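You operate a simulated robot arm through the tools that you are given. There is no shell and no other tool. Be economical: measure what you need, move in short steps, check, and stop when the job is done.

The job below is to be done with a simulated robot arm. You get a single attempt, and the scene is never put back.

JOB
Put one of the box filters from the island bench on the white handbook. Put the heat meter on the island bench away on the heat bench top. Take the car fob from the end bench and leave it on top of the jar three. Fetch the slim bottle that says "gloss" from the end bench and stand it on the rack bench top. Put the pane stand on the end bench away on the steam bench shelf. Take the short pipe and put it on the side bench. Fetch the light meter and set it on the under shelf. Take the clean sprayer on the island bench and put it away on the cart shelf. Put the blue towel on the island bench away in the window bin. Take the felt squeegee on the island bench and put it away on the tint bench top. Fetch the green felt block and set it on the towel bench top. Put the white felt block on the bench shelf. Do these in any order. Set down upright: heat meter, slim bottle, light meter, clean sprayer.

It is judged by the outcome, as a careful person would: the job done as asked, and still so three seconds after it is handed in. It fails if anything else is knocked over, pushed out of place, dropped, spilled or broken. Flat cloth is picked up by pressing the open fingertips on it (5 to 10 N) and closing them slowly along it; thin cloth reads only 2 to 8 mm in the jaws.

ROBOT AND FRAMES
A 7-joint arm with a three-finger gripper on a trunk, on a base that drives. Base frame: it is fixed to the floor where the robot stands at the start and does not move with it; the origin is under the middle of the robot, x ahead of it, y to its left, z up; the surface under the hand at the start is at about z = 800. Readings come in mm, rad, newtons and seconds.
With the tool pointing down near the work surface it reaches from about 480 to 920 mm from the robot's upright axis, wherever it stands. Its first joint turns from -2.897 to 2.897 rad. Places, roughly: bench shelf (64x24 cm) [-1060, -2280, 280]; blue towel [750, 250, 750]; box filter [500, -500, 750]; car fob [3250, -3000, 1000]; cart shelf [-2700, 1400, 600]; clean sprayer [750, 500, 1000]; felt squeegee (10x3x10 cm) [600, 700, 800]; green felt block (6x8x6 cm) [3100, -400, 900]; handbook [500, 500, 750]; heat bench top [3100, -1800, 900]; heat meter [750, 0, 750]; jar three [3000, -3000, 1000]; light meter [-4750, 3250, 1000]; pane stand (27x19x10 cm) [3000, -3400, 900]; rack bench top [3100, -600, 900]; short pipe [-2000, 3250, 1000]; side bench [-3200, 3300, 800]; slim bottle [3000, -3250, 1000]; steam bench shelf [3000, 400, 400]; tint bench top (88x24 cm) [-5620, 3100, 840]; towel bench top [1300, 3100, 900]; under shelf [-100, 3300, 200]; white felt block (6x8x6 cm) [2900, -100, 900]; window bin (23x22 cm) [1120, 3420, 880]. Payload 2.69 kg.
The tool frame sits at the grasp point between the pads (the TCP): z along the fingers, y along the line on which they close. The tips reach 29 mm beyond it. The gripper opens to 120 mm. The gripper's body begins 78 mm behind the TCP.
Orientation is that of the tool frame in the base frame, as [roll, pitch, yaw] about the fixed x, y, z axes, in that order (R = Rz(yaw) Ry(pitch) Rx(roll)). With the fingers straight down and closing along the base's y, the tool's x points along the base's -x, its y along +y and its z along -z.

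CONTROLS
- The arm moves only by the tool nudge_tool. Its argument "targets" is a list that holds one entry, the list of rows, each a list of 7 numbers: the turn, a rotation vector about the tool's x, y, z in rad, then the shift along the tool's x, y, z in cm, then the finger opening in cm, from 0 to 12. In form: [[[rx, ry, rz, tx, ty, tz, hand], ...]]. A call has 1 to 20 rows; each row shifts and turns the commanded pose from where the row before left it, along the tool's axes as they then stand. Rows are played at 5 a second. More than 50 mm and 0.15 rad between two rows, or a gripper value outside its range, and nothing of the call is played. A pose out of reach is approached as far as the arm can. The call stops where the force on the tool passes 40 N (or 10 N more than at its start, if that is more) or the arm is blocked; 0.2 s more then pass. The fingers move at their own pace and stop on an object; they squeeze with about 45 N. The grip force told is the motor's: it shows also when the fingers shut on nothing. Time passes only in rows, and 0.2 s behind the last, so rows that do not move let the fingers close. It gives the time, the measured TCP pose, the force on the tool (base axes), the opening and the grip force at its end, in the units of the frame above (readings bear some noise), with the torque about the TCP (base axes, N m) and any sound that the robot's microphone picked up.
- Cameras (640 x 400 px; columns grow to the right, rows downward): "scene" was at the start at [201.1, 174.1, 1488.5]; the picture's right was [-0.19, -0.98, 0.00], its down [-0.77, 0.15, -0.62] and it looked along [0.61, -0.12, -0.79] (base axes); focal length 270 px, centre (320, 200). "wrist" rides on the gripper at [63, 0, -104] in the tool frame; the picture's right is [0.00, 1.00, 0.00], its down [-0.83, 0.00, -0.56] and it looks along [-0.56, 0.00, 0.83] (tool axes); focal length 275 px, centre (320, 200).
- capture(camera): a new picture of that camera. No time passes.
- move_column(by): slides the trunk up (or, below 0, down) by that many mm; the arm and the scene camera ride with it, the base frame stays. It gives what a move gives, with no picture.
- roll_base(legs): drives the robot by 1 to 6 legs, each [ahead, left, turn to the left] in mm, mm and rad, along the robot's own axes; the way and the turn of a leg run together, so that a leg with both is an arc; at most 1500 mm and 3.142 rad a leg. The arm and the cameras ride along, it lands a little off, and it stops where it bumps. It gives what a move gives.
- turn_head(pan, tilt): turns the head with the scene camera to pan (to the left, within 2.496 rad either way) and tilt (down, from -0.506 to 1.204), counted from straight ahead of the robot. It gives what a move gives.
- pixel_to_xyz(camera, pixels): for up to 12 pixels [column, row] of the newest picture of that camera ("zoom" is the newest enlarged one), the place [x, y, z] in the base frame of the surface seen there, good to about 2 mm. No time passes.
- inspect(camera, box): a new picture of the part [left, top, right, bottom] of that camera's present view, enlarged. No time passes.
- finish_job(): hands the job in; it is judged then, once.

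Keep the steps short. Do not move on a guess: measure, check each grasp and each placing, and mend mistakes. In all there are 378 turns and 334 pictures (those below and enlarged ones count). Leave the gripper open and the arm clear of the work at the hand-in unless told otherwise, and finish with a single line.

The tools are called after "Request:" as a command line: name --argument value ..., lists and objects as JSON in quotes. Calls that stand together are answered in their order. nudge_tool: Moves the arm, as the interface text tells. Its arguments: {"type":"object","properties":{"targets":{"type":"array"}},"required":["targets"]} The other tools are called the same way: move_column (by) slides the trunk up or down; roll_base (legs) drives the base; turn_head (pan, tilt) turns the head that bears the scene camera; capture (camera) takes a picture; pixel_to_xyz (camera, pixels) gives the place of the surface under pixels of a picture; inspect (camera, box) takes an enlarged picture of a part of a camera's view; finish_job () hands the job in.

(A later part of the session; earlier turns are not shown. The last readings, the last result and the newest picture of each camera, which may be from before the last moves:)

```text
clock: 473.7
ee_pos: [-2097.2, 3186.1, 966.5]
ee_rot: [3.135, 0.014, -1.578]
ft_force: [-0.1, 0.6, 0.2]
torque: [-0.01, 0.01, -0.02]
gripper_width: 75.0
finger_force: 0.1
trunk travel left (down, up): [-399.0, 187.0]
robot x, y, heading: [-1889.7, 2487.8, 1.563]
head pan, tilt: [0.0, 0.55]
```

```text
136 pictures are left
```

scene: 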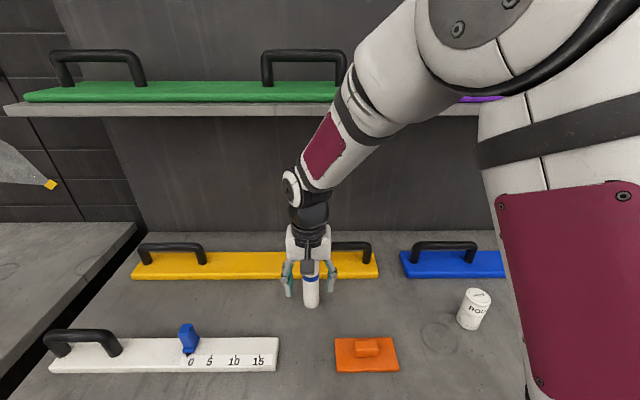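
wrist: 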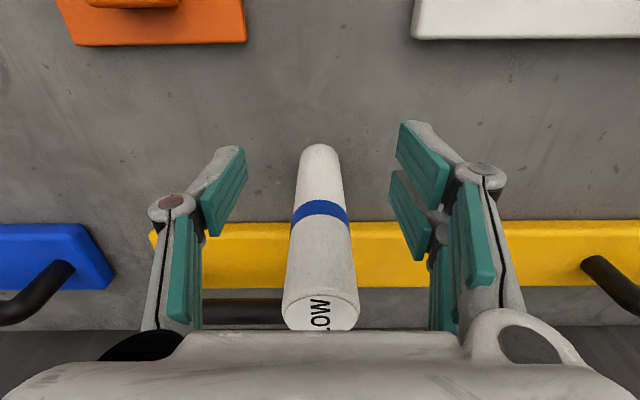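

Request:
nudge_tool --targets '[[[0, 0, 0, -3, 0, 0, 7.5], [0, 0, 0, -3.0, 0, 0, 7.5], [0, 0, 0, 0, 0, 0, 7.5], [0, 0, 0, 0, 0, 0, 3], [0, 0, 0, 0, 0, 0, 1], [0, 0, 0, 0, 0, 0, 1]]]'

Request:
capture --camera "wrist"

```text
clock: 475.1
ee_pos: [-2095.5, 3247.3, 967.1]
ee_rot: [3.135, 0.013, -1.579]
ft_force: [0.4, 0.1, 2.0]
torque: [0.03, 0.02, 0.03]
gripper_width: 38.7
finger_force: 45.2
trunk travel left (down, up): [-399.0, 187.0]
robot x, y, heading: [-1890.5, 2489.9, 1.56]
head pan, tilt: [0.0, 0.55]
```

```text
135 pictures are left
```

wrist: 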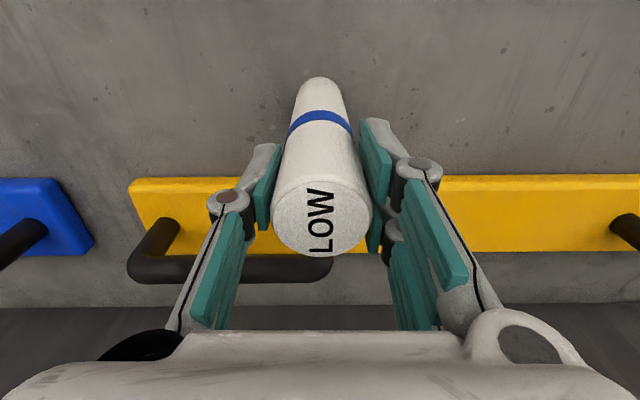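

Gripped. I lift 25 mm, pull back clear of the shelf, then raise.

Request:
nudge_tool --targets '[[[0, 0, 0, 0, 0, -1, 1], [0, 0, 0, 0, 0, -1.5, 1], [0, 0, 0, 4, 0, 0, 1], [0, 0, 0, 4, 0, 0, 1], [0, 0, 0, 4, 0, 0, 1], [0, 0, 0, 4, 0, -2, 1], [0, 0, 0, 3, 0, -3, 1], [0, 0, 0, 0, 0, -3, 1], [0, 0, 0, 0, 0, 0, 1]]]'

Request:
roll_base --legs '[[-150, 0, 0], [0, 1150, 0.01]]'

Request:
turn_head --pan 0.1 --tilt 0.6

Request:
capture --camera "scene"

```text
clock: 477.1
ee_pos: [-2096.9, 3053.0, 1069.8]
ee_rot: [3.135, 0.011, -1.579]
ft_force: [0.5, 0.3, -2.2]
torque: [-0.05, -0.01, 0.01]
gripper_width: 38.5
finger_force: 44.6
trunk travel left (down, up): [-399.0, 187.0]
robot x, y, heading: [-1889.8, 2487.6, 1.565]
head pan, tilt: [0.0, 0.55]
```

```text
clock: 483.9
ee_pos: [-3241.5, 2903.1, 1069.6]
ee_rot: [3.134, 0.009, -1.573]
ft_force: [0.1, 0.2, -2.5]
torque: [-0.01, 0.0, -0.02]
gripper_width: 38.3
finger_force: 44.8
trunk travel left (down, up): [-399.0, 187.0]
robot x, y, heading: [-3034.2, 2336.6, 1.572]
head pan, tilt: [0.0, 0.55]
```

```text
clock: 484.6
ee_pos: [-3242.3, 2902.9, 1068.5]
ee_rot: [3.135, 0.009, -1.574]
ft_force: [0.2, -0.1, -2.0]
torque: [0.02, 0.01, -0.04]
gripper_width: 38.6
finger_force: 45.0
trunk travel left (down, up): [-399.0, 187.0]
robot x, y, heading: [-3030.3, 2333.9, 1.573]
head pan, tilt: [0.099, 0.6]
```

```text
134 pictures are left
```

scene: 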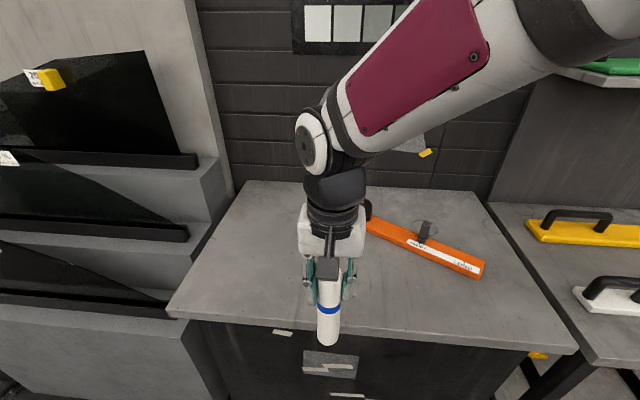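

Request:
pixel_to_xyz --camera "scene" --pixels '[[250, 270], [280, 240], [250, 300], [400, 290], [460, 310], [240, 200], [270, 210], [400, 325], [178, 305]]'

```text
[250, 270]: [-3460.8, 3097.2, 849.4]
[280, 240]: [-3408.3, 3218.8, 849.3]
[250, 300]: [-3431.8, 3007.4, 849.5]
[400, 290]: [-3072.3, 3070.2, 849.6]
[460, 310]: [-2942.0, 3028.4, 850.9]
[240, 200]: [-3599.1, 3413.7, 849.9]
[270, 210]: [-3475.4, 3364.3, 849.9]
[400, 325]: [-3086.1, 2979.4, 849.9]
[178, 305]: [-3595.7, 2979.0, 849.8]
```

The bench top is at z 850. I place the pipe standing at about (-3242, 3100), which is free.

Request:
nudge_tool --targets '[[[0, 0, 0, -4, 0, 0, 1], [0, 0, 0, -4, 0, 0, 1], [0, 0, 0, -4, 0, 0, 1], [0, 0, 0, -4, 0, 0, 1], [0, 0, 0, -4, 0, 0, 1], [0, 0, 0, 0, 0, 3, 1], [0, 0, 0, 0, 0, 2.8, 1], [0, 0, 0, 0, 0, 0, 1]]]'

Request:
capture --camera "wrist"

```text
clock: 486.4
ee_pos: [-3241.2, 3103.8, 1012.1]
ee_rot: [3.133, 0.011, -1.573]
ft_force: [-0.3, 0.6, -2.0]
torque: [-0.04, 0.0, -0.02]
gripper_width: 38.4
finger_force: 45.2
trunk travel left (down, up): [-399.0, 187.0]
robot x, y, heading: [-3029.0, 2341.4, 1.571]
head pan, tilt: [0.099, 0.6]
```

```text
133 pictures are left
```

wrist: 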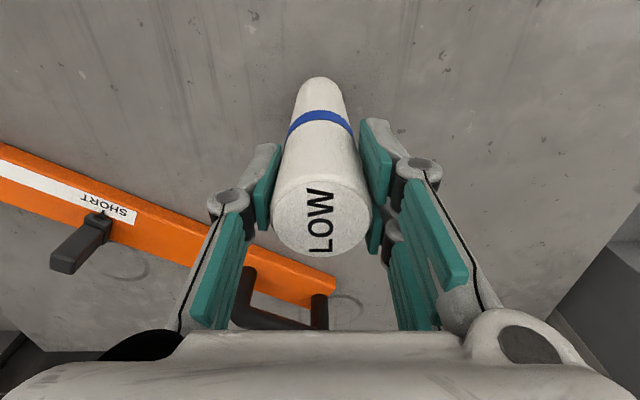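

Request:
nudge_tool --targets '[[[0, 0, 0, 0, 0, 0.8, 1], [0, 0, 0, 0, 0, 0.4, 1], [0, 0, 0, 0, 0, 0.2, 1], [0, 0, 0, 0, 0, 0, 1]]]'

```text
clock: 487.4
ee_pos: [-3241.0, 3104.5, 999.5]
ee_rot: [3.136, 0.01, -1.571]
ft_force: [0.1, 0.3, -3.5]
torque: [-0.01, 0.04, -0.01]
gripper_width: 38.3
finger_force: 45.3
trunk travel left (down, up): [-399.0, 187.0]
robot x, y, heading: [-3031.5, 2336.0, 1.572]
head pan, tilt: [0.099, 0.6]
```

Request:
nudge_tool --targets '[[[0, 0, 0, 0, 0, 0.2, 1], [0, 0, 0, 0, 0, 0.1, 1], [0, 0, 0, 0, 0, 0, 1]]]'

```text
clock: 488.2
ee_pos: [-3242.8, 3104.5, 997.5]
ee_rot: [3.135, 0.011, -1.572]
ft_force: [-0.2, -1.9, 11.9]
torque: [-0.33, -0.15, -0.08]
gripper_width: 38.7
finger_force: 44.8
trunk travel left (down, up): [-399.0, 187.0]
robot x, y, heading: [-3031.0, 2337.4, 1.568]
head pan, tilt: [0.099, 0.6]
```

Contact. I release and rise.

Request:
nudge_tool --targets '[[[0, 0, 0, 0, 0, 0, 4.5], [0, 0, 0, 0, 0, 0, 5.5], [0, 0, 0, 0, 0, 0, 6.5], [0, 0, 0, 0, 0, -2, 6.5], [0, 0, 0, 0, 0, -4, 6.5], [0, 0, 0, 0, 0, -4, 6.5], [0, 0, 0, 4, 0, 0, 6.5], [0, 0, 0, 4, 0, 0, 6.5], [0, 0, 0, 4, 0, 0, 6.5], [0, 0, 0, 4, 0, 0, 6.5]]]'

Request:
capture --camera "scene"

```text
clock: 490.4
ee_pos: [-3240.7, 2940.7, 1093.9]
ee_rot: [3.135, 0.01, -1.574]
ft_force: [-0.3, 0.5, -0.2]
torque: [-0.02, -0.02, 0.04]
gripper_width: 65.0
finger_force: 0.0
trunk travel left (down, up): [-399.0, 187.0]
robot x, y, heading: [-3030.8, 2339.7, 1.573]
head pan, tilt: [0.099, 0.6]
```

```text
132 pictures are left
```

scene: 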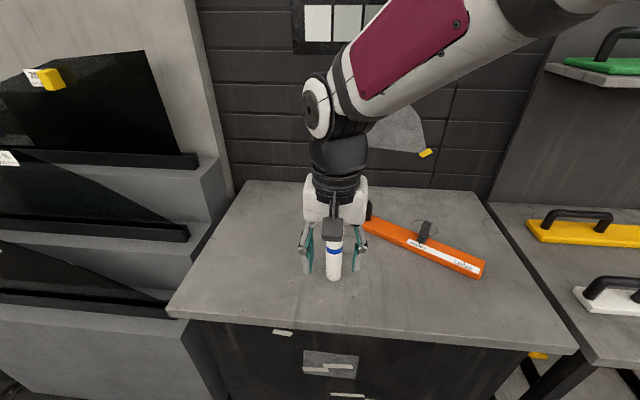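

Pipe placed. Next the light meter near (-4750, 3250): I back away 300 mm and move left.

Request:
pixel_to_xyz --camera "scene" --pixels '[[100, 270], [100, 320], [60, 370], [40, 180], [20, 300]]'

Request:
roll_base --legs '[[-350, 0, 0], [0, 1450, 0]]'

Request:
turn_head --pan 0.1 --tilt 0.5

Request:
capture --camera "scene"

```text
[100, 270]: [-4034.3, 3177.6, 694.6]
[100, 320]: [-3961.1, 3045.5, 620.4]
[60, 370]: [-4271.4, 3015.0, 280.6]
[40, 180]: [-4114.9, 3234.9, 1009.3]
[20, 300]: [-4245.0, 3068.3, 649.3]
```

```text
clock: 492.2
ee_pos: [-3239.3, 2685.3, 1094.1]
ee_rot: [3.135, 0.01, -1.574]
ft_force: [0.4, 0.1, -0.3]
torque: [0.01, 0.01, 0.04]
gripper_width: 65.3
finger_force: 0.1
trunk travel left (down, up): [-399.0, 187.0]
robot x, y, heading: [-3033.7, 2079.7, 1.57]
head pan, tilt: [0.099, 0.6]
stopped in leg 1: the robot was blocked; the commanded pose is now the measured one
```

```text
clock: 492.9
ee_pos: [-3239.4, 2685.1, 1093.4]
ee_rot: [3.133, 0.01, -1.575]
ft_force: [-0.2, -1.1, 0.0]
torque: [-0.01, 0.03, -0.03]
gripper_width: 65.0
finger_force: 0.1
trunk travel left (down, up): [-399.0, 187.0]
robot x, y, heading: [-3033.6, 2083.4, 1.565]
head pan, tilt: [0.099, 0.499]
```

```text
131 pictures are left
```

scene: 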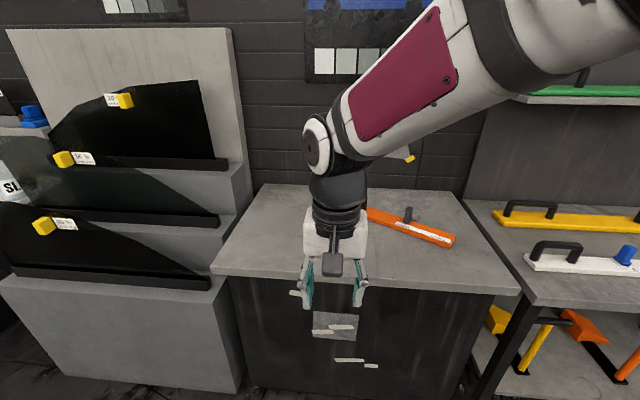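

It bumped behind, probably against the cart's rings. I ease forward and check the cart.

Request:
roll_base --legs '[[90, 0, 0]]'

Request:
turn_head --pan -2.49 --tilt 0.75

Request:
capture --camera "scene"

Request:
turn_head --pan 2.49 --tilt 0.75

Request:
capture --camera "scene"

```text
clock: 493.9
ee_pos: [-3240.0, 2774.3, 1092.8]
ee_rot: [3.134, 0.012, -1.572]
ft_force: [-0.3, -0.4, 0.0]
torque: [-0.01, -0.03, -0.03]
gripper_width: 65.1
finger_force: 0.0
trunk travel left (down, up): [-399.0, 187.0]
robot x, y, heading: [-3028.5, 2170.3, 1.567]
head pan, tilt: [0.099, 0.499]
```

```text
clock: 496.3
ee_pos: [-3240.5, 2772.8, 1093.0]
ee_rot: [3.134, 0.009, -1.573]
ft_force: [-0.7, -0.5, -0.1]
torque: [0.01, 0.0, 0.02]
gripper_width: 65.0
finger_force: 0.1
trunk travel left (down, up): [-399.0, 187.0]
robot x, y, heading: [-3031.6, 2169.5, 1.569]
head pan, tilt: [-2.491, 0.75]
```

```text
130 pictures are left
```

scene: 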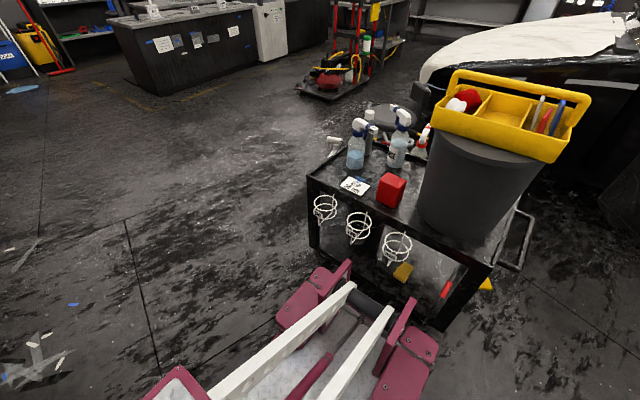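

```text
clock: 500.2
ee_pos: [-3239.3, 2772.6, 1093.8]
ee_rot: [3.134, 0.01, -1.572]
ft_force: [-0.6, 0.3, -0.2]
torque: [0.02, -0.04, 0.01]
gripper_width: 65.2
finger_force: 0.0
trunk travel left (down, up): [-399.0, 187.0]
robot x, y, heading: [-3032.0, 2168.7, 1.568]
head pan, tilt: [2.491, 0.75]
```

```text
129 pictures are left
```

scene: 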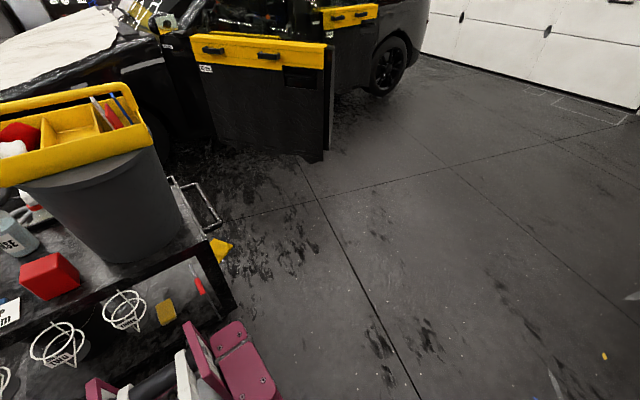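

Request:
pixel_to_xyz --camera "scene" --pixels '[[48, 275], [70, 262], [200, 245], [120, 290], [235, 300]]'

```text
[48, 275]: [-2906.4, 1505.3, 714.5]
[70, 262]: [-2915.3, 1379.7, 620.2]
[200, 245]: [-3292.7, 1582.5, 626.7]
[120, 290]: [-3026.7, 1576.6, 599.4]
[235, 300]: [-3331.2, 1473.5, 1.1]
```

The cart is unmoved. I drive left to the tint area.

Request:
roll_base --legs '[[0, 1450, 0]]'

Request:
turn_head --pan 0.1 --tilt 0.5

Request:
capture --camera "scene"

```text
clock: 507.4
ee_pos: [-4696.4, 2772.4, 1093.4]
ee_rot: [3.135, 0.011, -1.57]
ft_force: [-0.1, 0.5, 0.1]
torque: [0.0, 0.02, -0.01]
gripper_width: 65.1
finger_force: 0.2
trunk travel left (down, up): [-399.0, 187.0]
robot x, y, heading: [-4484.7, 2168.4, 1.571]
head pan, tilt: [2.491, 0.75]
```

```text
clock: 509.6
ee_pos: [-4696.2, 2770.9, 1093.2]
ee_rot: [3.135, 0.009, -1.569]
ft_force: [0.5, 0.3, 0.7]
torque: [0.0, -0.01, 0.01]
gripper_width: 64.9
finger_force: 0.0
trunk travel left (down, up): [-399.0, 187.0]
robot x, y, heading: [-4483.5, 2171.5, 1.576]
head pan, tilt: [0.099, 0.499]
```

```text
128 pictures are left
```

scene: 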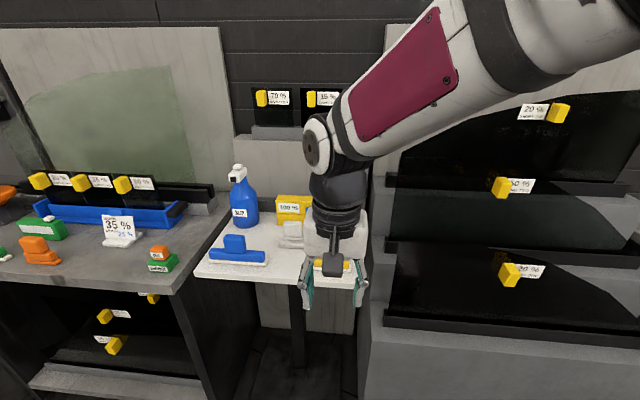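

Request:
inspect --camera "scene" --box '[190, 150, 390, 310]'

Request:
pixel_to_xyz --camera "scene" --pixels '[[293, 208], [290, 235], [235, 255], [240, 210], [270, 260], [330, 265], [120, 225], [160, 255], [40, 245]]'

Request:
capture --camera "wrist"

```text
2.50 times, centred on (290, 230) of scene
```

zoom: 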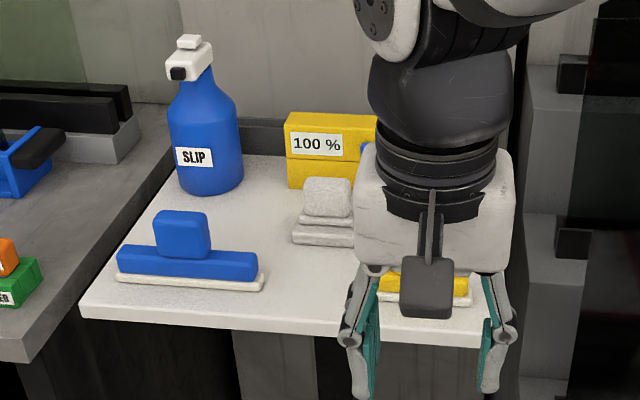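

```text
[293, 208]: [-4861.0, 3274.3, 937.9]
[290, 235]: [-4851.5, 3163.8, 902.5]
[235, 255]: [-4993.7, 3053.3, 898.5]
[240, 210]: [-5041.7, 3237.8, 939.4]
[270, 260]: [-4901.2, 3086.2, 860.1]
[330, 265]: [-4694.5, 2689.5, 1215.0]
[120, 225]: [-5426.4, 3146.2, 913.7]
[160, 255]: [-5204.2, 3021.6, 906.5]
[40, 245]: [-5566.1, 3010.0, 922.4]
```

```text
126 pictures are left
```

wrist: 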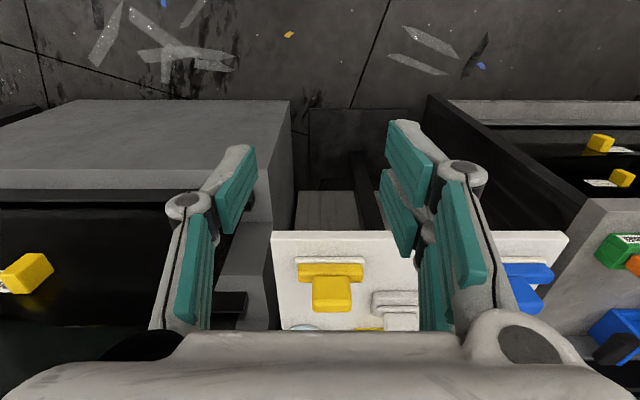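

The yellow "100 %" box at (-4860, 3274) looks like the light meter. I move the arm aside to see it.

Request:
nudge_tool --targets '[[[0, 0, 0, 0, -4.5, 0, 6.5], [0, 0, 0, 0, -4.5, 0, 6.5], [0, 0, 0, 0, -4.5, 0, 6.5], [0, 0, 0, 0, -4.5, 0, 6.5], [0, 0, 0, 0, -4.5, 0, 6.5]]]'

Request:
capture --camera "scene"

Request:
inspect --camera "scene" --box '[200, 150, 380, 310]'

```text
clock: 510.8
ee_pos: [-4471.3, 2772.7, 1093.1]
ee_rot: [3.134, 0.011, -1.569]
ft_force: [0.1, 0.1, -0.3]
torque: [-0.01, -0.06, -0.01]
gripper_width: 65.0
finger_force: 0.0
trunk travel left (down, up): [-399.0, 187.0]
robot x, y, heading: [-4488.5, 2174.8, 1.574]
head pan, tilt: [0.099, 0.499]
```

```text
125 pictures are left
```

scene: 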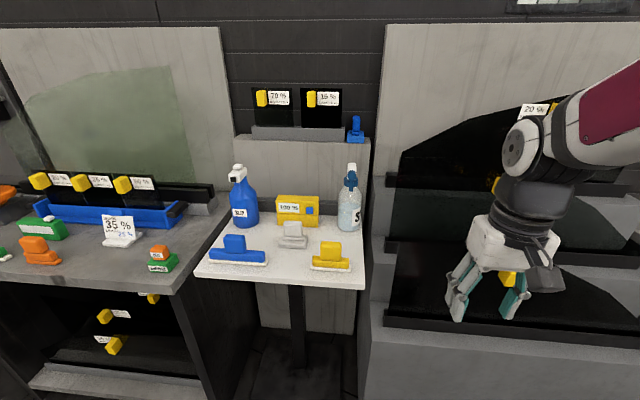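

```text
2.50 times, centred on (290, 230) of scene
```

zoom: 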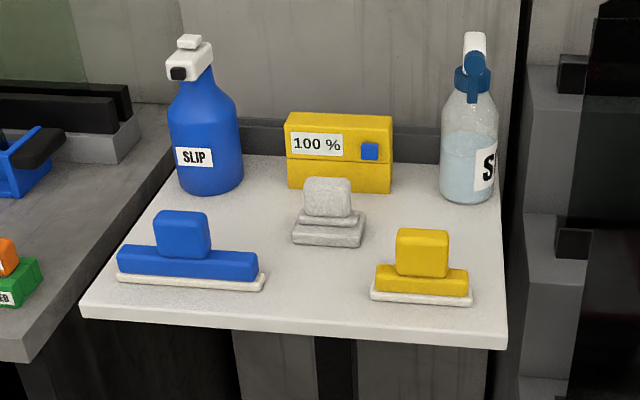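

Request:
pixel_to_xyz --camera "zoom" --pixels '[[295, 118], [385, 122], [340, 118], [340, 145], [340, 180], [290, 150], [388, 150], [330, 200], [430, 245], [468, 150], [470, 70], [260, 140]]'

```text
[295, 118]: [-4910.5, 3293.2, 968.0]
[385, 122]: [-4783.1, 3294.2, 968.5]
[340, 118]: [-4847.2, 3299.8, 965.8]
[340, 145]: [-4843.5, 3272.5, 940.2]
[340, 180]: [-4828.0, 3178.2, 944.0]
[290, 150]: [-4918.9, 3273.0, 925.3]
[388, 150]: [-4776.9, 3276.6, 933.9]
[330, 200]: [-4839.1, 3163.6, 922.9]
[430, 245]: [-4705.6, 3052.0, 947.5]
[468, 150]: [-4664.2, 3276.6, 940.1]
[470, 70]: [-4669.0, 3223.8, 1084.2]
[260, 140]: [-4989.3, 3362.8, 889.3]
```

The meter is 143 mm wide, so I must grip it across its depth (y 3273 to about 3310). I raise, drive in, and rotate the wrist 90°.

Request:
nudge_tool --targets '[[[0, 0, 0, 0, 0, -4, 8], [0, 0, 0, 0, 0, -4, 8], [0, 0, 0.1428, 0, 0, 0, 8], [0, 0, 0.1428, 0, 0, 0, 8], [0, 0, 0.1428, 0, 0, 0, 8], [0, 0, 0.1428, 0, 0, 0, 8], [0, 0, 0.1428, 0, 0, 0, 8], [0, 0, 0.1428, 0, 0, 0, 8], [0, 0, 0.1428, 0, 0, 0, 8], [0, 0, 0.1428, 0, 0, 0, 8], [0, 0, 0.1428, 0, 0, 0, 8], [0, 0, 0.1428, 0, 0, 0, 8], [0, 0, 0.1428, 0, 0, 0, 8], [0, 0, 0, 0, 0, 0, 8]]]'

Request:
roll_base --legs '[[0, 360, 0], [320, 0, 0]]'

Request:
capture --camera "scene"

Request:
capture --camera "wrist"

```text
clock: 513.8
ee_pos: [-4470.9, 2772.2, 1171.7]
ee_rot: [3.131, -0.006, 3.141]
ft_force: [0.6, 1.3, 0.5]
torque: [-0.01, 0.01, -0.01]
gripper_width: 80.0
finger_force: 0.1
trunk travel left (down, up): [-399.0, 187.0]
robot x, y, heading: [-4484.5, 2170.5, 1.57]
head pan, tilt: [0.099, 0.499]
```

```text
clock: 517.9
ee_pos: [-4830.9, 3091.5, 1171.6]
ee_rot: [3.132, -0.008, 3.139]
ft_force: [0.1, 0.4, 0.2]
torque: [0.04, -0.02, 0.0]
gripper_width: 79.7
finger_force: 0.0
trunk travel left (down, up): [-399.0, 187.0]
robot x, y, heading: [-4851.1, 2485.9, 1.571]
head pan, tilt: [0.099, 0.499]
```

```text
123 pictures are left
```

scene: 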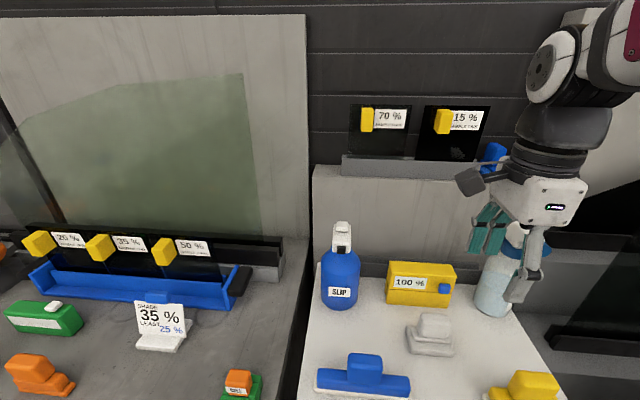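

```text
122 pictures are left
```

wrist: 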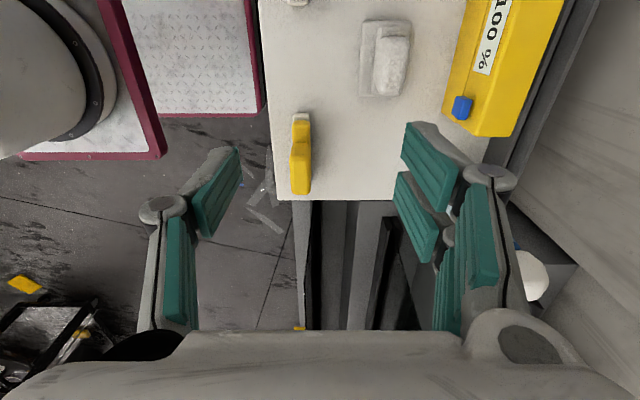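

Request:
pixel_to_xyz --camera "wrist" --pixels '[[490, 125], [510, 125], [525, 100], [540, 60], [555, 20], [530, 60], [520, 40], [480, 60], [560, 60], [575, 60], [530, 270], [460, 120]]'

Request:
inspect --camera "wrist" --box '[420, 0, 620, 160]'

```text
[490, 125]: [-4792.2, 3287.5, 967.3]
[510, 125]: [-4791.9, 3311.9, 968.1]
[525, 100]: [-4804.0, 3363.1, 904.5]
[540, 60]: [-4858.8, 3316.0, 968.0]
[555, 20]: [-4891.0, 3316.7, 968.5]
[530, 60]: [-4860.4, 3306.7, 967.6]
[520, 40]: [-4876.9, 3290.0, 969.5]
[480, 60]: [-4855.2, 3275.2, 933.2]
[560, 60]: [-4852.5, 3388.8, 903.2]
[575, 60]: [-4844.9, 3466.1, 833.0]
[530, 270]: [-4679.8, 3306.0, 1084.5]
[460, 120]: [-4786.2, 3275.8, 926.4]
```

```text
2.50 times, centred on (520, 80) of wrist
```

zoom: 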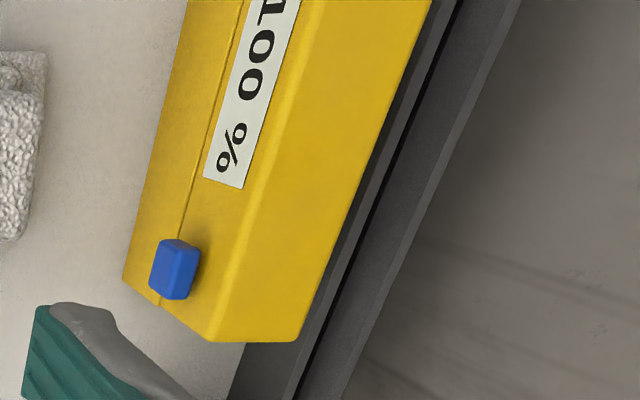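

Depth is 42 mm (y 3275 to 3317). I align over the centre (-4847, 3296), go down and grip.

Request:
nudge_tool --targets '[[[0, 0, 0, 0.4, 4.1, 0, 7.5], [0, 0, 0, 0.4, 4.1, 0, 7.5], [0, 0, 0, 0.4, 4.1, 0, 7.5], [0, 0, 0, 0.4, 4.1, 0, 7.5], [0, 0, 0, 0, 4.0, 0, 7.5], [0, 0, 0, 0, 0, 4, 7.5], [0, 0, 0, 0, 0, 4, 7.5], [0, 0, 0, 0, 0, 4, 7.5], [0, 0, 0, 0, 0, 0, 7.5]]]'

Request:
capture --camera "wrist"

Request:
capture --camera "scene"

```text
clock: 519.9
ee_pos: [-4847.5, 3294.7, 1054.6]
ee_rot: [3.129, -0.008, 3.138]
ft_force: [-0.7, 0.3, -1.5]
torque: [0.04, -0.02, -0.01]
gripper_width: 75.0
finger_force: 0.0
trunk travel left (down, up): [-399.0, 187.0]
robot x, y, heading: [-4845.1, 2486.7, 1.573]
head pan, tilt: [0.099, 0.499]
```

```text
120 pictures are left
```

wrist: 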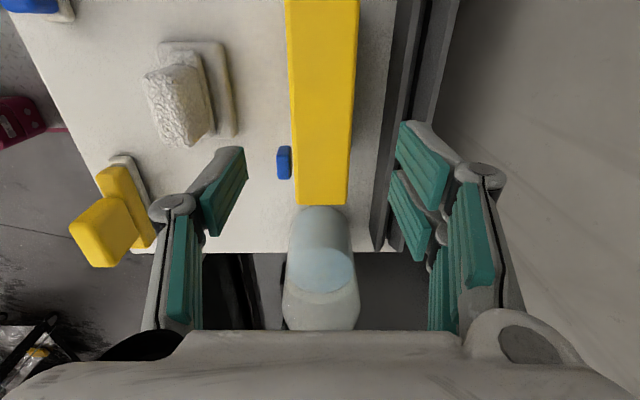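

```text
119 pictures are left
```

scene: 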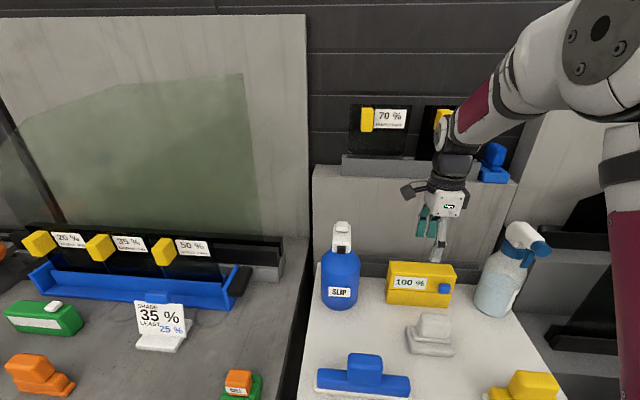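

Request:
nudge_tool --targets '[[[0, 0, 0, 0, 0, 4, 7.5], [0, 0, 0, 0, 0, 4, 7.5], [0, 0, 0, 0, 0, 3, 7.5], [0, 0, 0, 0, 0, 0, 7.5], [0, 0, 0, 0, 0, 0, 5], [0, 0, 0, 0, 0, 0, 3], [0, 0, 0, 0, 0, 0, 1], [0, 0, 0, 0, 0, 0, 1]]]'

Request:
capture --camera "wrist"

```text
clock: 521.7
ee_pos: [-4847.9, 3298.4, 942.9]
ee_rot: [3.131, -0.005, 3.14]
ft_force: [-0.3, -0.8, -0.4]
torque: [0.0, -0.05, -0.02]
gripper_width: 43.7
finger_force: 44.7
trunk travel left (down, up): [-399.0, 187.0]
robot x, y, heading: [-4853.4, 2491.9, 1.571]
head pan, tilt: [0.099, 0.499]
```

```text
118 pictures are left
```

wrist: 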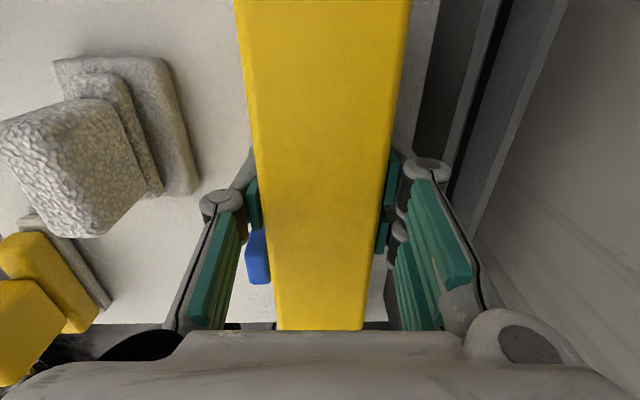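

Gripped at 43.7 mm. I lift straight up, retract and back away.

Request:
nudge_tool --targets '[[[0, 0, 0, 0, 0, -2, 1], [0, 0, 0, 0, 0, -4, 1], [0, 0, 0, 0, 0, -4, 1], [0, 0, 0, 0, 0, -4, 1], [0, 0, 0, 0, 0, -4, 1], [0, 0, 0, 0, 0, -4, 1], [0, 0, 0, 0, -4.5, 0, 1], [0, 0, 0, 0, -4.5, 0, 1], [0, 0, 0, 0, -4.5, 0, 1], [0, 0, 0, 0, -4.5, 0, 1], [0, 0, 0, 0, -3, 0, 1], [0, 0, 0, 0, 0, 0, 1]]]'

Request:
capture --camera "scene"

```text
clock: 524.3
ee_pos: [-4844.5, 3084.2, 1162.8]
ee_rot: [3.131, -0.008, 3.139]
ft_force: [-0.4, -0.7, -2.3]
torque: [-0.01, 0.01, 0.01]
gripper_width: 43.4
finger_force: 45.2
trunk travel left (down, up): [-399.0, 187.0]
robot x, y, heading: [-4847.6, 2487.2, 1.569]
head pan, tilt: [0.099, 0.499]
```

```text
117 pictures are left
```

scene: 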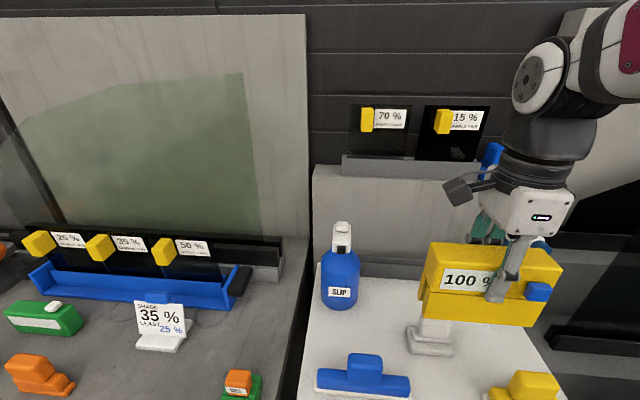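

I back up 270 mm and drive right along the aisle to the wash bench.

Request:
roll_base --legs '[[-270, 0, 0], [0, -1500, 0], [0, -1500, 0], [0, -1500, 0]]'

Request:
turn_head --pan -0.2 --tilt 0.6

Request:
capture --camera "scene"

```text
clock: 547.1
ee_pos: [-366.0, 2717.3, 1163.3]
ee_rot: [3.129, -0.007, 3.116]
ft_force: [-0.2, -0.6, -2.7]
torque: [-0.01, -0.01, -0.01]
gripper_width: 43.7
finger_force: 44.7
trunk travel left (down, up): [-399.0, 187.0]
robot x, y, heading: [-384.6, 2122.5, 1.547]
head pan, tilt: [0.099, 0.499]
```

```text
clock: 547.9
ee_pos: [-366.8, 2719.3, 1163.3]
ee_rot: [3.131, -0.007, 3.115]
ft_force: [-0.7, 0.9, -3.1]
torque: [0.01, 0.01, 0.03]
gripper_width: 43.6
finger_force: 45.2
trunk travel left (down, up): [-399.0, 187.0]
robot x, y, heading: [-381.2, 2124.5, 1.548]
head pan, tilt: [-0.201, 0.6]
```

```text
116 pictures are left
```

scene: 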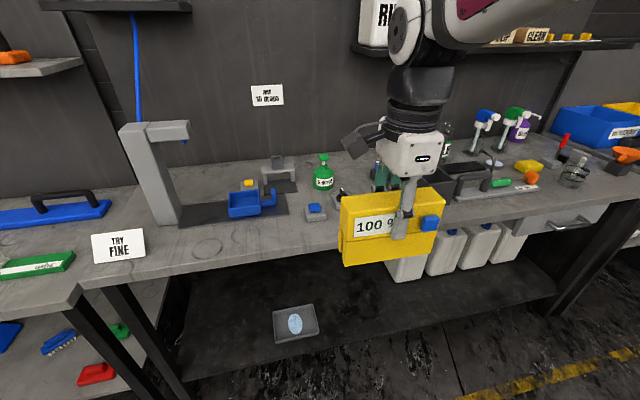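

Request:
pixel_to_xyz --camera "scene" --pixels '[[355, 310], [355, 340], [355, 280], [295, 325], [318, 320], [405, 265], [400, 300], [230, 370], [300, 260], [420, 330], [470, 310], [385, 275]]'

```text
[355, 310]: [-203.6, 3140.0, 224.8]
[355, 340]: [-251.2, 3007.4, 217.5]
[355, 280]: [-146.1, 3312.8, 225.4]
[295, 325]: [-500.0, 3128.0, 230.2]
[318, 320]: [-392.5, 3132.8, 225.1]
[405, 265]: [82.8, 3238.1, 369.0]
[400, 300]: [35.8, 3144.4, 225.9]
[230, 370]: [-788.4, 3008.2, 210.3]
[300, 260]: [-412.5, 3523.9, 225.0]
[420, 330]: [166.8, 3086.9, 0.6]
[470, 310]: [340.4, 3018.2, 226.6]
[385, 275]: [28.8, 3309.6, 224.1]
```

The shelf is at z 225, free for x -390 to 40. I position in front, then lower outside the bench.

Request:
pixel_to_xyz --camera "scene" --pixels '[[300, 250], [300, 258], [300, 262], [330, 245], [250, 262]]'

Request:
roll_base --legs '[[150, -200, 0.022]]'

Request:
move_column --by -390

Request:
capture --camera "scene"

```text
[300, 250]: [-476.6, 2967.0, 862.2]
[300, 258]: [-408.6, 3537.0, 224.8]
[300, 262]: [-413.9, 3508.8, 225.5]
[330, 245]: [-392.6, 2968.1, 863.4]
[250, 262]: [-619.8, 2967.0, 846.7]
```

```text
clock: 549.7
ee_pos: [-173.4, 2865.1, 1162.4]
ee_rot: [3.131, -0.007, 3.133]
ft_force: [-0.2, -0.9, -2.7]
torque: [0.01, 0.02, 0.0]
gripper_width: 43.3
finger_force: 45.2
trunk travel left (down, up): [-399.0, 187.0]
robot x, y, heading: [-181.0, 2270.5, 1.562]
head pan, tilt: [-0.201, 0.6]
```

```text
clock: 553.5
ee_pos: [-174.5, 2865.4, 772.4]
ee_rot: [3.132, -0.007, 3.133]
ft_force: [0.2, -0.2, -2.7]
torque: [0.01, 0.02, 0.0]
gripper_width: 43.4
finger_force: 45.1
trunk travel left (down, up): [-9.0, 577.0]
robot x, y, heading: [-182.0, 2272.2, 1.563]
head pan, tilt: [-0.201, 0.6]
```

```text
115 pictures are left
```

scene: 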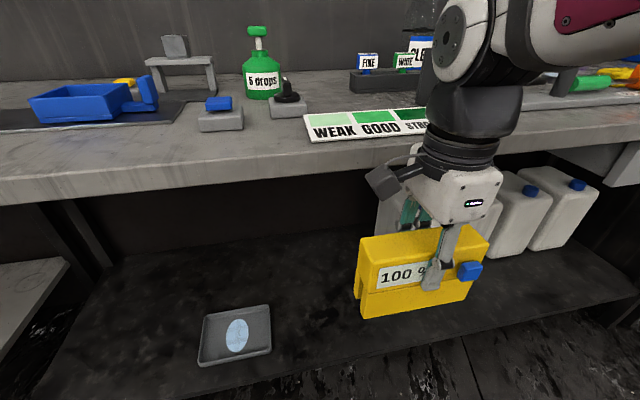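

Request:
nudge_tool --targets '[[[0, 0, 0, 0, 0, 4.2, 1], [0, 0, 0, 0, 0, 4.2, 1], [0, 0, 0, 0, 0, 4.2, 1], [0, 0, 0, 0, 0, 4.2, 1], [0, 0, 0, 0, 0, 4.2, 1], [0, 0, 0, 0, 0, 4.2, 1], [0, 0, 0, 0, 0, 4.2, 1], [0, 0, 0, 0, 0, 4.2, 1], [0, 0, 0, 0, 0, 4.2, 1], [0, 0, 0, 0, 0, 0, 1]]]'

Request:
turn_head --pan -0.05 --tilt 0.8

Request:
capture --camera "scene"

```text
clock: 555.7
ee_pos: [-173.7, 2927.6, 426.8]
ee_rot: [3.111, -0.004, 3.137]
ft_force: [0.4, 0.4, -2.6]
torque: [0.03, -0.03, 0.0]
gripper_width: 43.3
finger_force: 44.6
out of reach, approached as far as the arm can: row 3, 4, 5, 6, 7
trunk travel left (down, up): [-9.0, 577.0]
robot x, y, heading: [-178.1, 2273.0, 1.565]
head pan, tilt: [-0.201, 0.6]
```

```text
clock: 556.4
ee_pos: [-173.6, 2928.4, 424.1]
ee_rot: [3.115, -0.005, 3.132]
ft_force: [0.1, -0.9, -2.3]
torque: [0.01, -0.03, 0.01]
gripper_width: 43.5
finger_force: 45.1
trunk travel left (down, up): [-9.0, 577.0]
robot x, y, heading: [-182.5, 2268.1, 1.565]
head pan, tilt: [-0.051, 0.799]
```

```text
114 pictures are left
```

scene: 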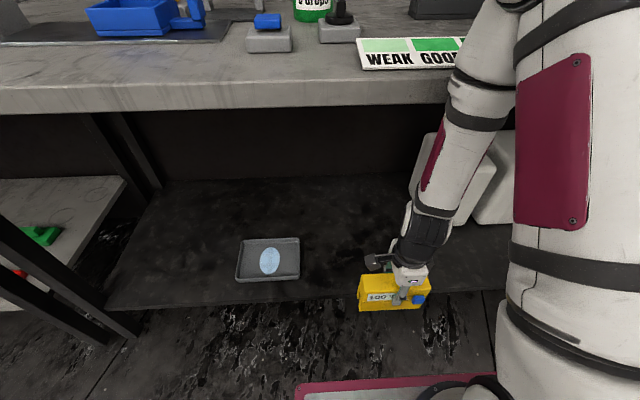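

Request:
pixel_to_xyz --camera "scene" --pixels '[[470, 110], [480, 85], [455, 150], [440, 190], [425, 235], [490, 40], [520, 20], [450, 130], [400, 100]]'

Request:
turn_head --pan -0.05 --tilt 0.4

Request:
capture --camera "scene"

```text
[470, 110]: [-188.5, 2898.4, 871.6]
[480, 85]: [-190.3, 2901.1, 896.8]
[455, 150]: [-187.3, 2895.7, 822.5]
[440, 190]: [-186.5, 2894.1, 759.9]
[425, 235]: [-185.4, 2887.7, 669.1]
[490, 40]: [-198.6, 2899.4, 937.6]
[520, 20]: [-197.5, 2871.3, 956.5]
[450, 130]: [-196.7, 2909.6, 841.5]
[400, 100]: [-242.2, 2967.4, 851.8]
```

```text
clock: 557.3
ee_pos: [-173.5, 2927.2, 425.9]
ee_rot: [3.116, -0.005, 3.134]
ft_force: [0.1, -0.5, -3.4]
torque: [-0.02, -0.01, 0.01]
gripper_width: 43.5
finger_force: 44.9
trunk travel left (down, up): [-9.0, 577.0]
robot x, y, heading: [-180.0, 2267.0, 1.56]
head pan, tilt: [-0.051, 0.4]
```

```text
113 pictures are left
```

scene: 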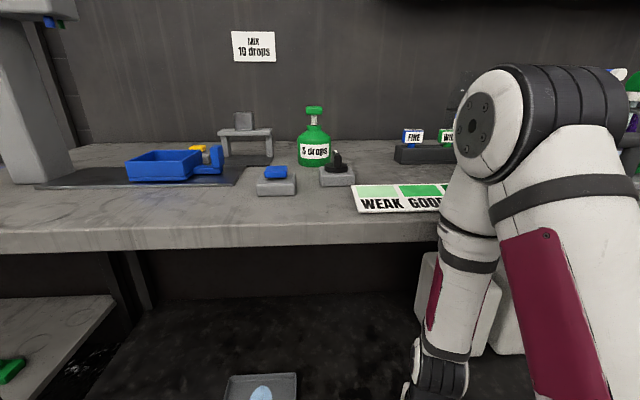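

A vertical tool cannot get under the bench front; the forearm hits the slab. I will set the meter temporarily on the wash bench, turned 90°, and regrip it with a tilted tool. First I raise.

Request:
move_column --by 390

Request:
nudge_tool --targets '[[[0, 0, 0, 0, 0, -4.2, 1], [0, 0, 0, 0, 0, -4.2, 1], [0, 0, 0, 0, 0, -4.2, 1], [0, 0, 0, 0, 0, -4.2, 1], [0, 0, 0, 0, 0, -4.2, 1], [0, 0, 0, 0, 0, -4.2, 1], [0, 0, 0, 0, 0, -4.2, 1], [0, 0, 0, 0, 0, 0, 1]]]'

Request:
turn_head --pan 0.25 --tilt 0.6

Request:
capture --camera "scene"

```text
clock: 561.0
ee_pos: [-176.0, 2929.0, 806.9]
ee_rot: [3.132, -0.008, 3.134]
ft_force: [-0.3, 0.0, -2.8]
torque: [-0.02, 0.0, -0.03]
gripper_width: 43.5
finger_force: 45.0
trunk travel left (down, up): [-399.0, 187.0]
robot x, y, heading: [-181.9, 2272.1, 1.562]
head pan, tilt: [-0.051, 0.4]
```

```text
clock: 562.8
ee_pos: [-172.5, 2925.0, 1102.9]
ee_rot: [3.13, -0.008, 3.133]
ft_force: [-0.5, -0.1, -2.9]
torque: [0.01, 0.0, -0.01]
gripper_width: 43.5
finger_force: 44.7
trunk travel left (down, up): [-399.0, 187.0]
robot x, y, heading: [-183.5, 2269.7, 1.558]
head pan, tilt: [-0.051, 0.4]
```

```text
clock: 563.6
ee_pos: [-172.0, 2924.3, 1102.0]
ee_rot: [3.132, -0.007, 3.132]
ft_force: [1.1, -0.5, -2.7]
torque: [-0.04, -0.03, 0.0]
gripper_width: 43.2
finger_force: 45.3
trunk travel left (down, up): [-399.0, 187.0]
robot x, y, heading: [-180.2, 2271.4, 1.562]
head pan, tilt: [0.25, 0.6]
```

```text
112 pictures are left
```

scene: 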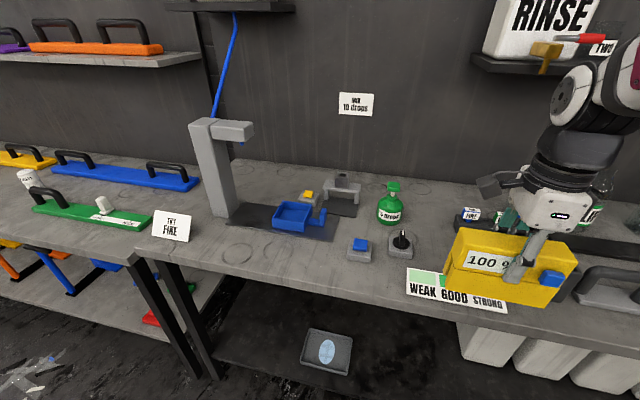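

Request:
pixel_to_xyz --camera "scene" --pixels '[[300, 262], [330, 270], [260, 250], [350, 270], [310, 285], [280, 228], [360, 250], [480, 60]]'

```text
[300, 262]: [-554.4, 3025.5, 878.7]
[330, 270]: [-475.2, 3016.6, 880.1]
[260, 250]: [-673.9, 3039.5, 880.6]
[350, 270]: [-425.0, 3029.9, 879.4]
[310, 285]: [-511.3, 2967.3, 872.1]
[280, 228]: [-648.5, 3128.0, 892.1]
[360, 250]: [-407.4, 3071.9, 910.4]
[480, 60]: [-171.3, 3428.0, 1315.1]
```

Request:
inspect --camera "scene" --box '[150, 180, 430, 320]'

Request:
pixel_to_xyz --camera "zoom" --pixels '[[300, 120], [330, 130], [400, 140], [200, 110], [170, 150], [140, 160], [100, 120], [420, 110], [470, 130]]'

```text
2.29 times, centred on (290, 250) of scene
```

zoom: 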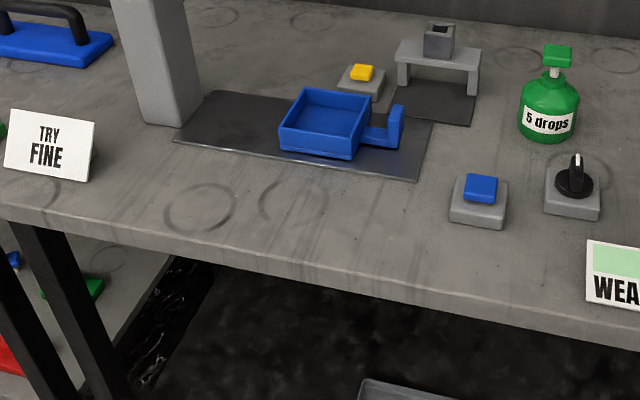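

```text
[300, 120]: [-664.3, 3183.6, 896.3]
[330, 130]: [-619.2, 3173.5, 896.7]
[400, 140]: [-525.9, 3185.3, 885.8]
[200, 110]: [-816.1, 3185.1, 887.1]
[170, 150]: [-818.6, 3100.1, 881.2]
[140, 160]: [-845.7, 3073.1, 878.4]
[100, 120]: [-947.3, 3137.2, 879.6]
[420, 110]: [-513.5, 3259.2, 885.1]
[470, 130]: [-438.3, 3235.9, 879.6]
```

There is a strip at x about -600, y 2965 to 3106, in front of the mat, long enough for the turned meter. I rotate the tool, shift left and place it there.

Request:
nudge_tool --targets '[[[0, 0, -0.1428, 0, 0, 0, 1], [0, 0, -0.1428, 0, 0, 0, 1], [0, 0, -0.1428, 0, 0, 0, 1], [0, 0, -0.1428, 0, 0, 0, 1], [0, 0, -0.1428, 0, 0, 0, 1], [0, 0, -0.1428, 0, 0, 0, 1], [0, 0, -0.1428, 0, 0, 0, 1], [0, 0, -0.1428, 0, 0, 0, 1], [0, 0, -0.1428, 0, 0, 0, 1], [0, 0, -0.1428, 0, 0, 0, 1], [0, 0, -0.1428, 0, 0, 0, 1], [0, 0, 0, 0, 0, 0, 1]]]'

Request:
roll_base --legs '[[60, 425, 0.01]]'

Request:
turn_head --pan 0.0 --tilt 0.75

Request:
capture --camera "scene"

```text
clock: 566.2
ee_pos: [-173.0, 2924.5, 1101.7]
ee_rot: [3.135, 0.012, -1.578]
ft_force: [0.6, 0.6, -2.4]
torque: [0.02, -0.03, -0.01]
gripper_width: 43.5
finger_force: 45.2
trunk travel left (down, up): [-399.0, 187.0]
robot x, y, heading: [-181.5, 2270.2, 1.559]
head pan, tilt: [0.25, 0.6]
```

```text
clock: 568.9
ee_pos: [-608.3, 2985.8, 1101.8]
ee_rot: [3.135, 0.011, -1.564]
ft_force: [-0.5, 0.2, -3.1]
torque: [0.0, -0.02, -0.06]
gripper_width: 43.2
finger_force: 45.1
trunk travel left (down, up): [-399.0, 187.0]
robot x, y, heading: [-607.6, 2329.0, 1.579]
head pan, tilt: [0.25, 0.6]
```

```text
clock: 569.6
ee_pos: [-608.7, 2985.2, 1101.0]
ee_rot: [3.135, 0.011, -1.562]
ft_force: [-0.6, -0.4, -3.1]
torque: [-0.01, -0.01, 0.01]
gripper_width: 43.5
finger_force: 45.2
trunk travel left (down, up): [-399.0, 187.0]
robot x, y, heading: [-606.9, 2328.3, 1.58]
head pan, tilt: [0.0, 0.75]
```

```text
110 pictures are left
```

scene: 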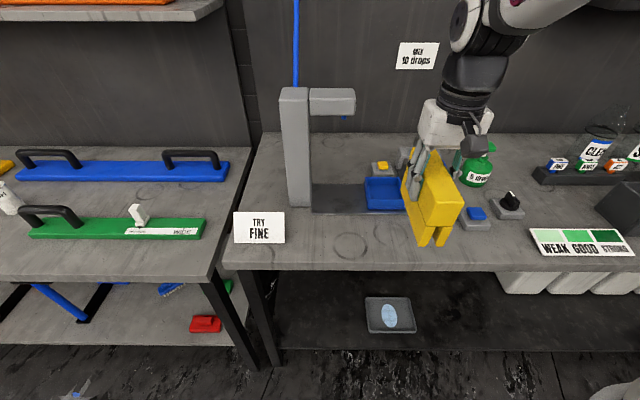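

Request:
nudge_tool --targets '[[[0, 0, 0, -2.5, 0, 0, 1], [0, 0, 0, -2.4, 0, 0, 1], [0, 0, 0, 0, 0, 4, 1], [0, 0, 0, 0, 0, 4, 1], [0, 0, 0, 0, 0, 4, 1], [0, 0, 0, 0, 0, 0, 1]]]'

Request:
capture --camera "scene"

Request:
capture --camera "wrist"

```text
clock: 571.0
ee_pos: [-608.8, 3035.7, 979.5]
ee_rot: [3.135, 0.01, -1.563]
ft_force: [-0.3, -0.6, -2.3]
torque: [0.05, 0.06, 0.05]
gripper_width: 43.4
finger_force: 44.8
trunk travel left (down, up): [-399.0, 187.0]
robot x, y, heading: [-605.9, 2329.7, 1.579]
head pan, tilt: [0.0, 0.75]
```

```text
109 pictures are left
```

scene: 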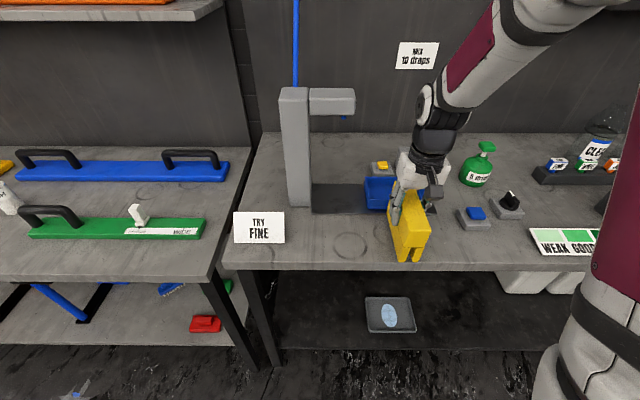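

```text
108 pictures are left
```

wrist: 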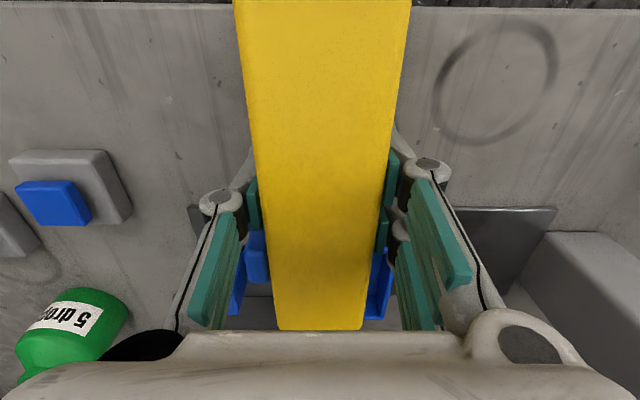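

Request:
nudge_tool --targets '[[[0, 0, 0, 0.3, 0, 0.8, 1], [0, 0, 0, 0, 0, 0.5, 1], [0, 0, 0, 0, 0, 0.2, 1], [0, 0, 0, 0, 0, 0.2, 1], [0, 0, 0, 0, 0, 0, 1]]]'

```text
clock: 572.2
ee_pos: [-610.8, 3033.3, 966.0]
ee_rot: [3.136, 0.01, -1.563]
ft_force: [-0.4, 0.0, -3.4]
torque: [-0.02, 0.01, 0.04]
gripper_width: 43.5
finger_force: 45.0
trunk travel left (down, up): [-399.0, 187.0]
robot x, y, heading: [-607.3, 2328.0, 1.581]
head pan, tilt: [0.0, 0.75]
```

Request:
nudge_tool --targets '[[[0, 0, 0, 0, 0, 0.2, 1], [0, 0, 0, 0, 0, 0.2, 1], [0, 0, 0, 0, 0, 0, 1]]]'

```text
clock: 573.0
ee_pos: [-610.5, 3034.3, 962.3]
ee_rot: [3.135, 0.014, -1.563]
ft_force: [4.4, -0.1, 20.2]
torque: [-0.97, -0.17, 0.13]
gripper_width: 43.6
finger_force: 45.0
trunk travel left (down, up): [-399.0, 187.0]
robot x, y, heading: [-608.1, 2331.6, 1.576]
head pan, tilt: [0.0, 0.75]
```

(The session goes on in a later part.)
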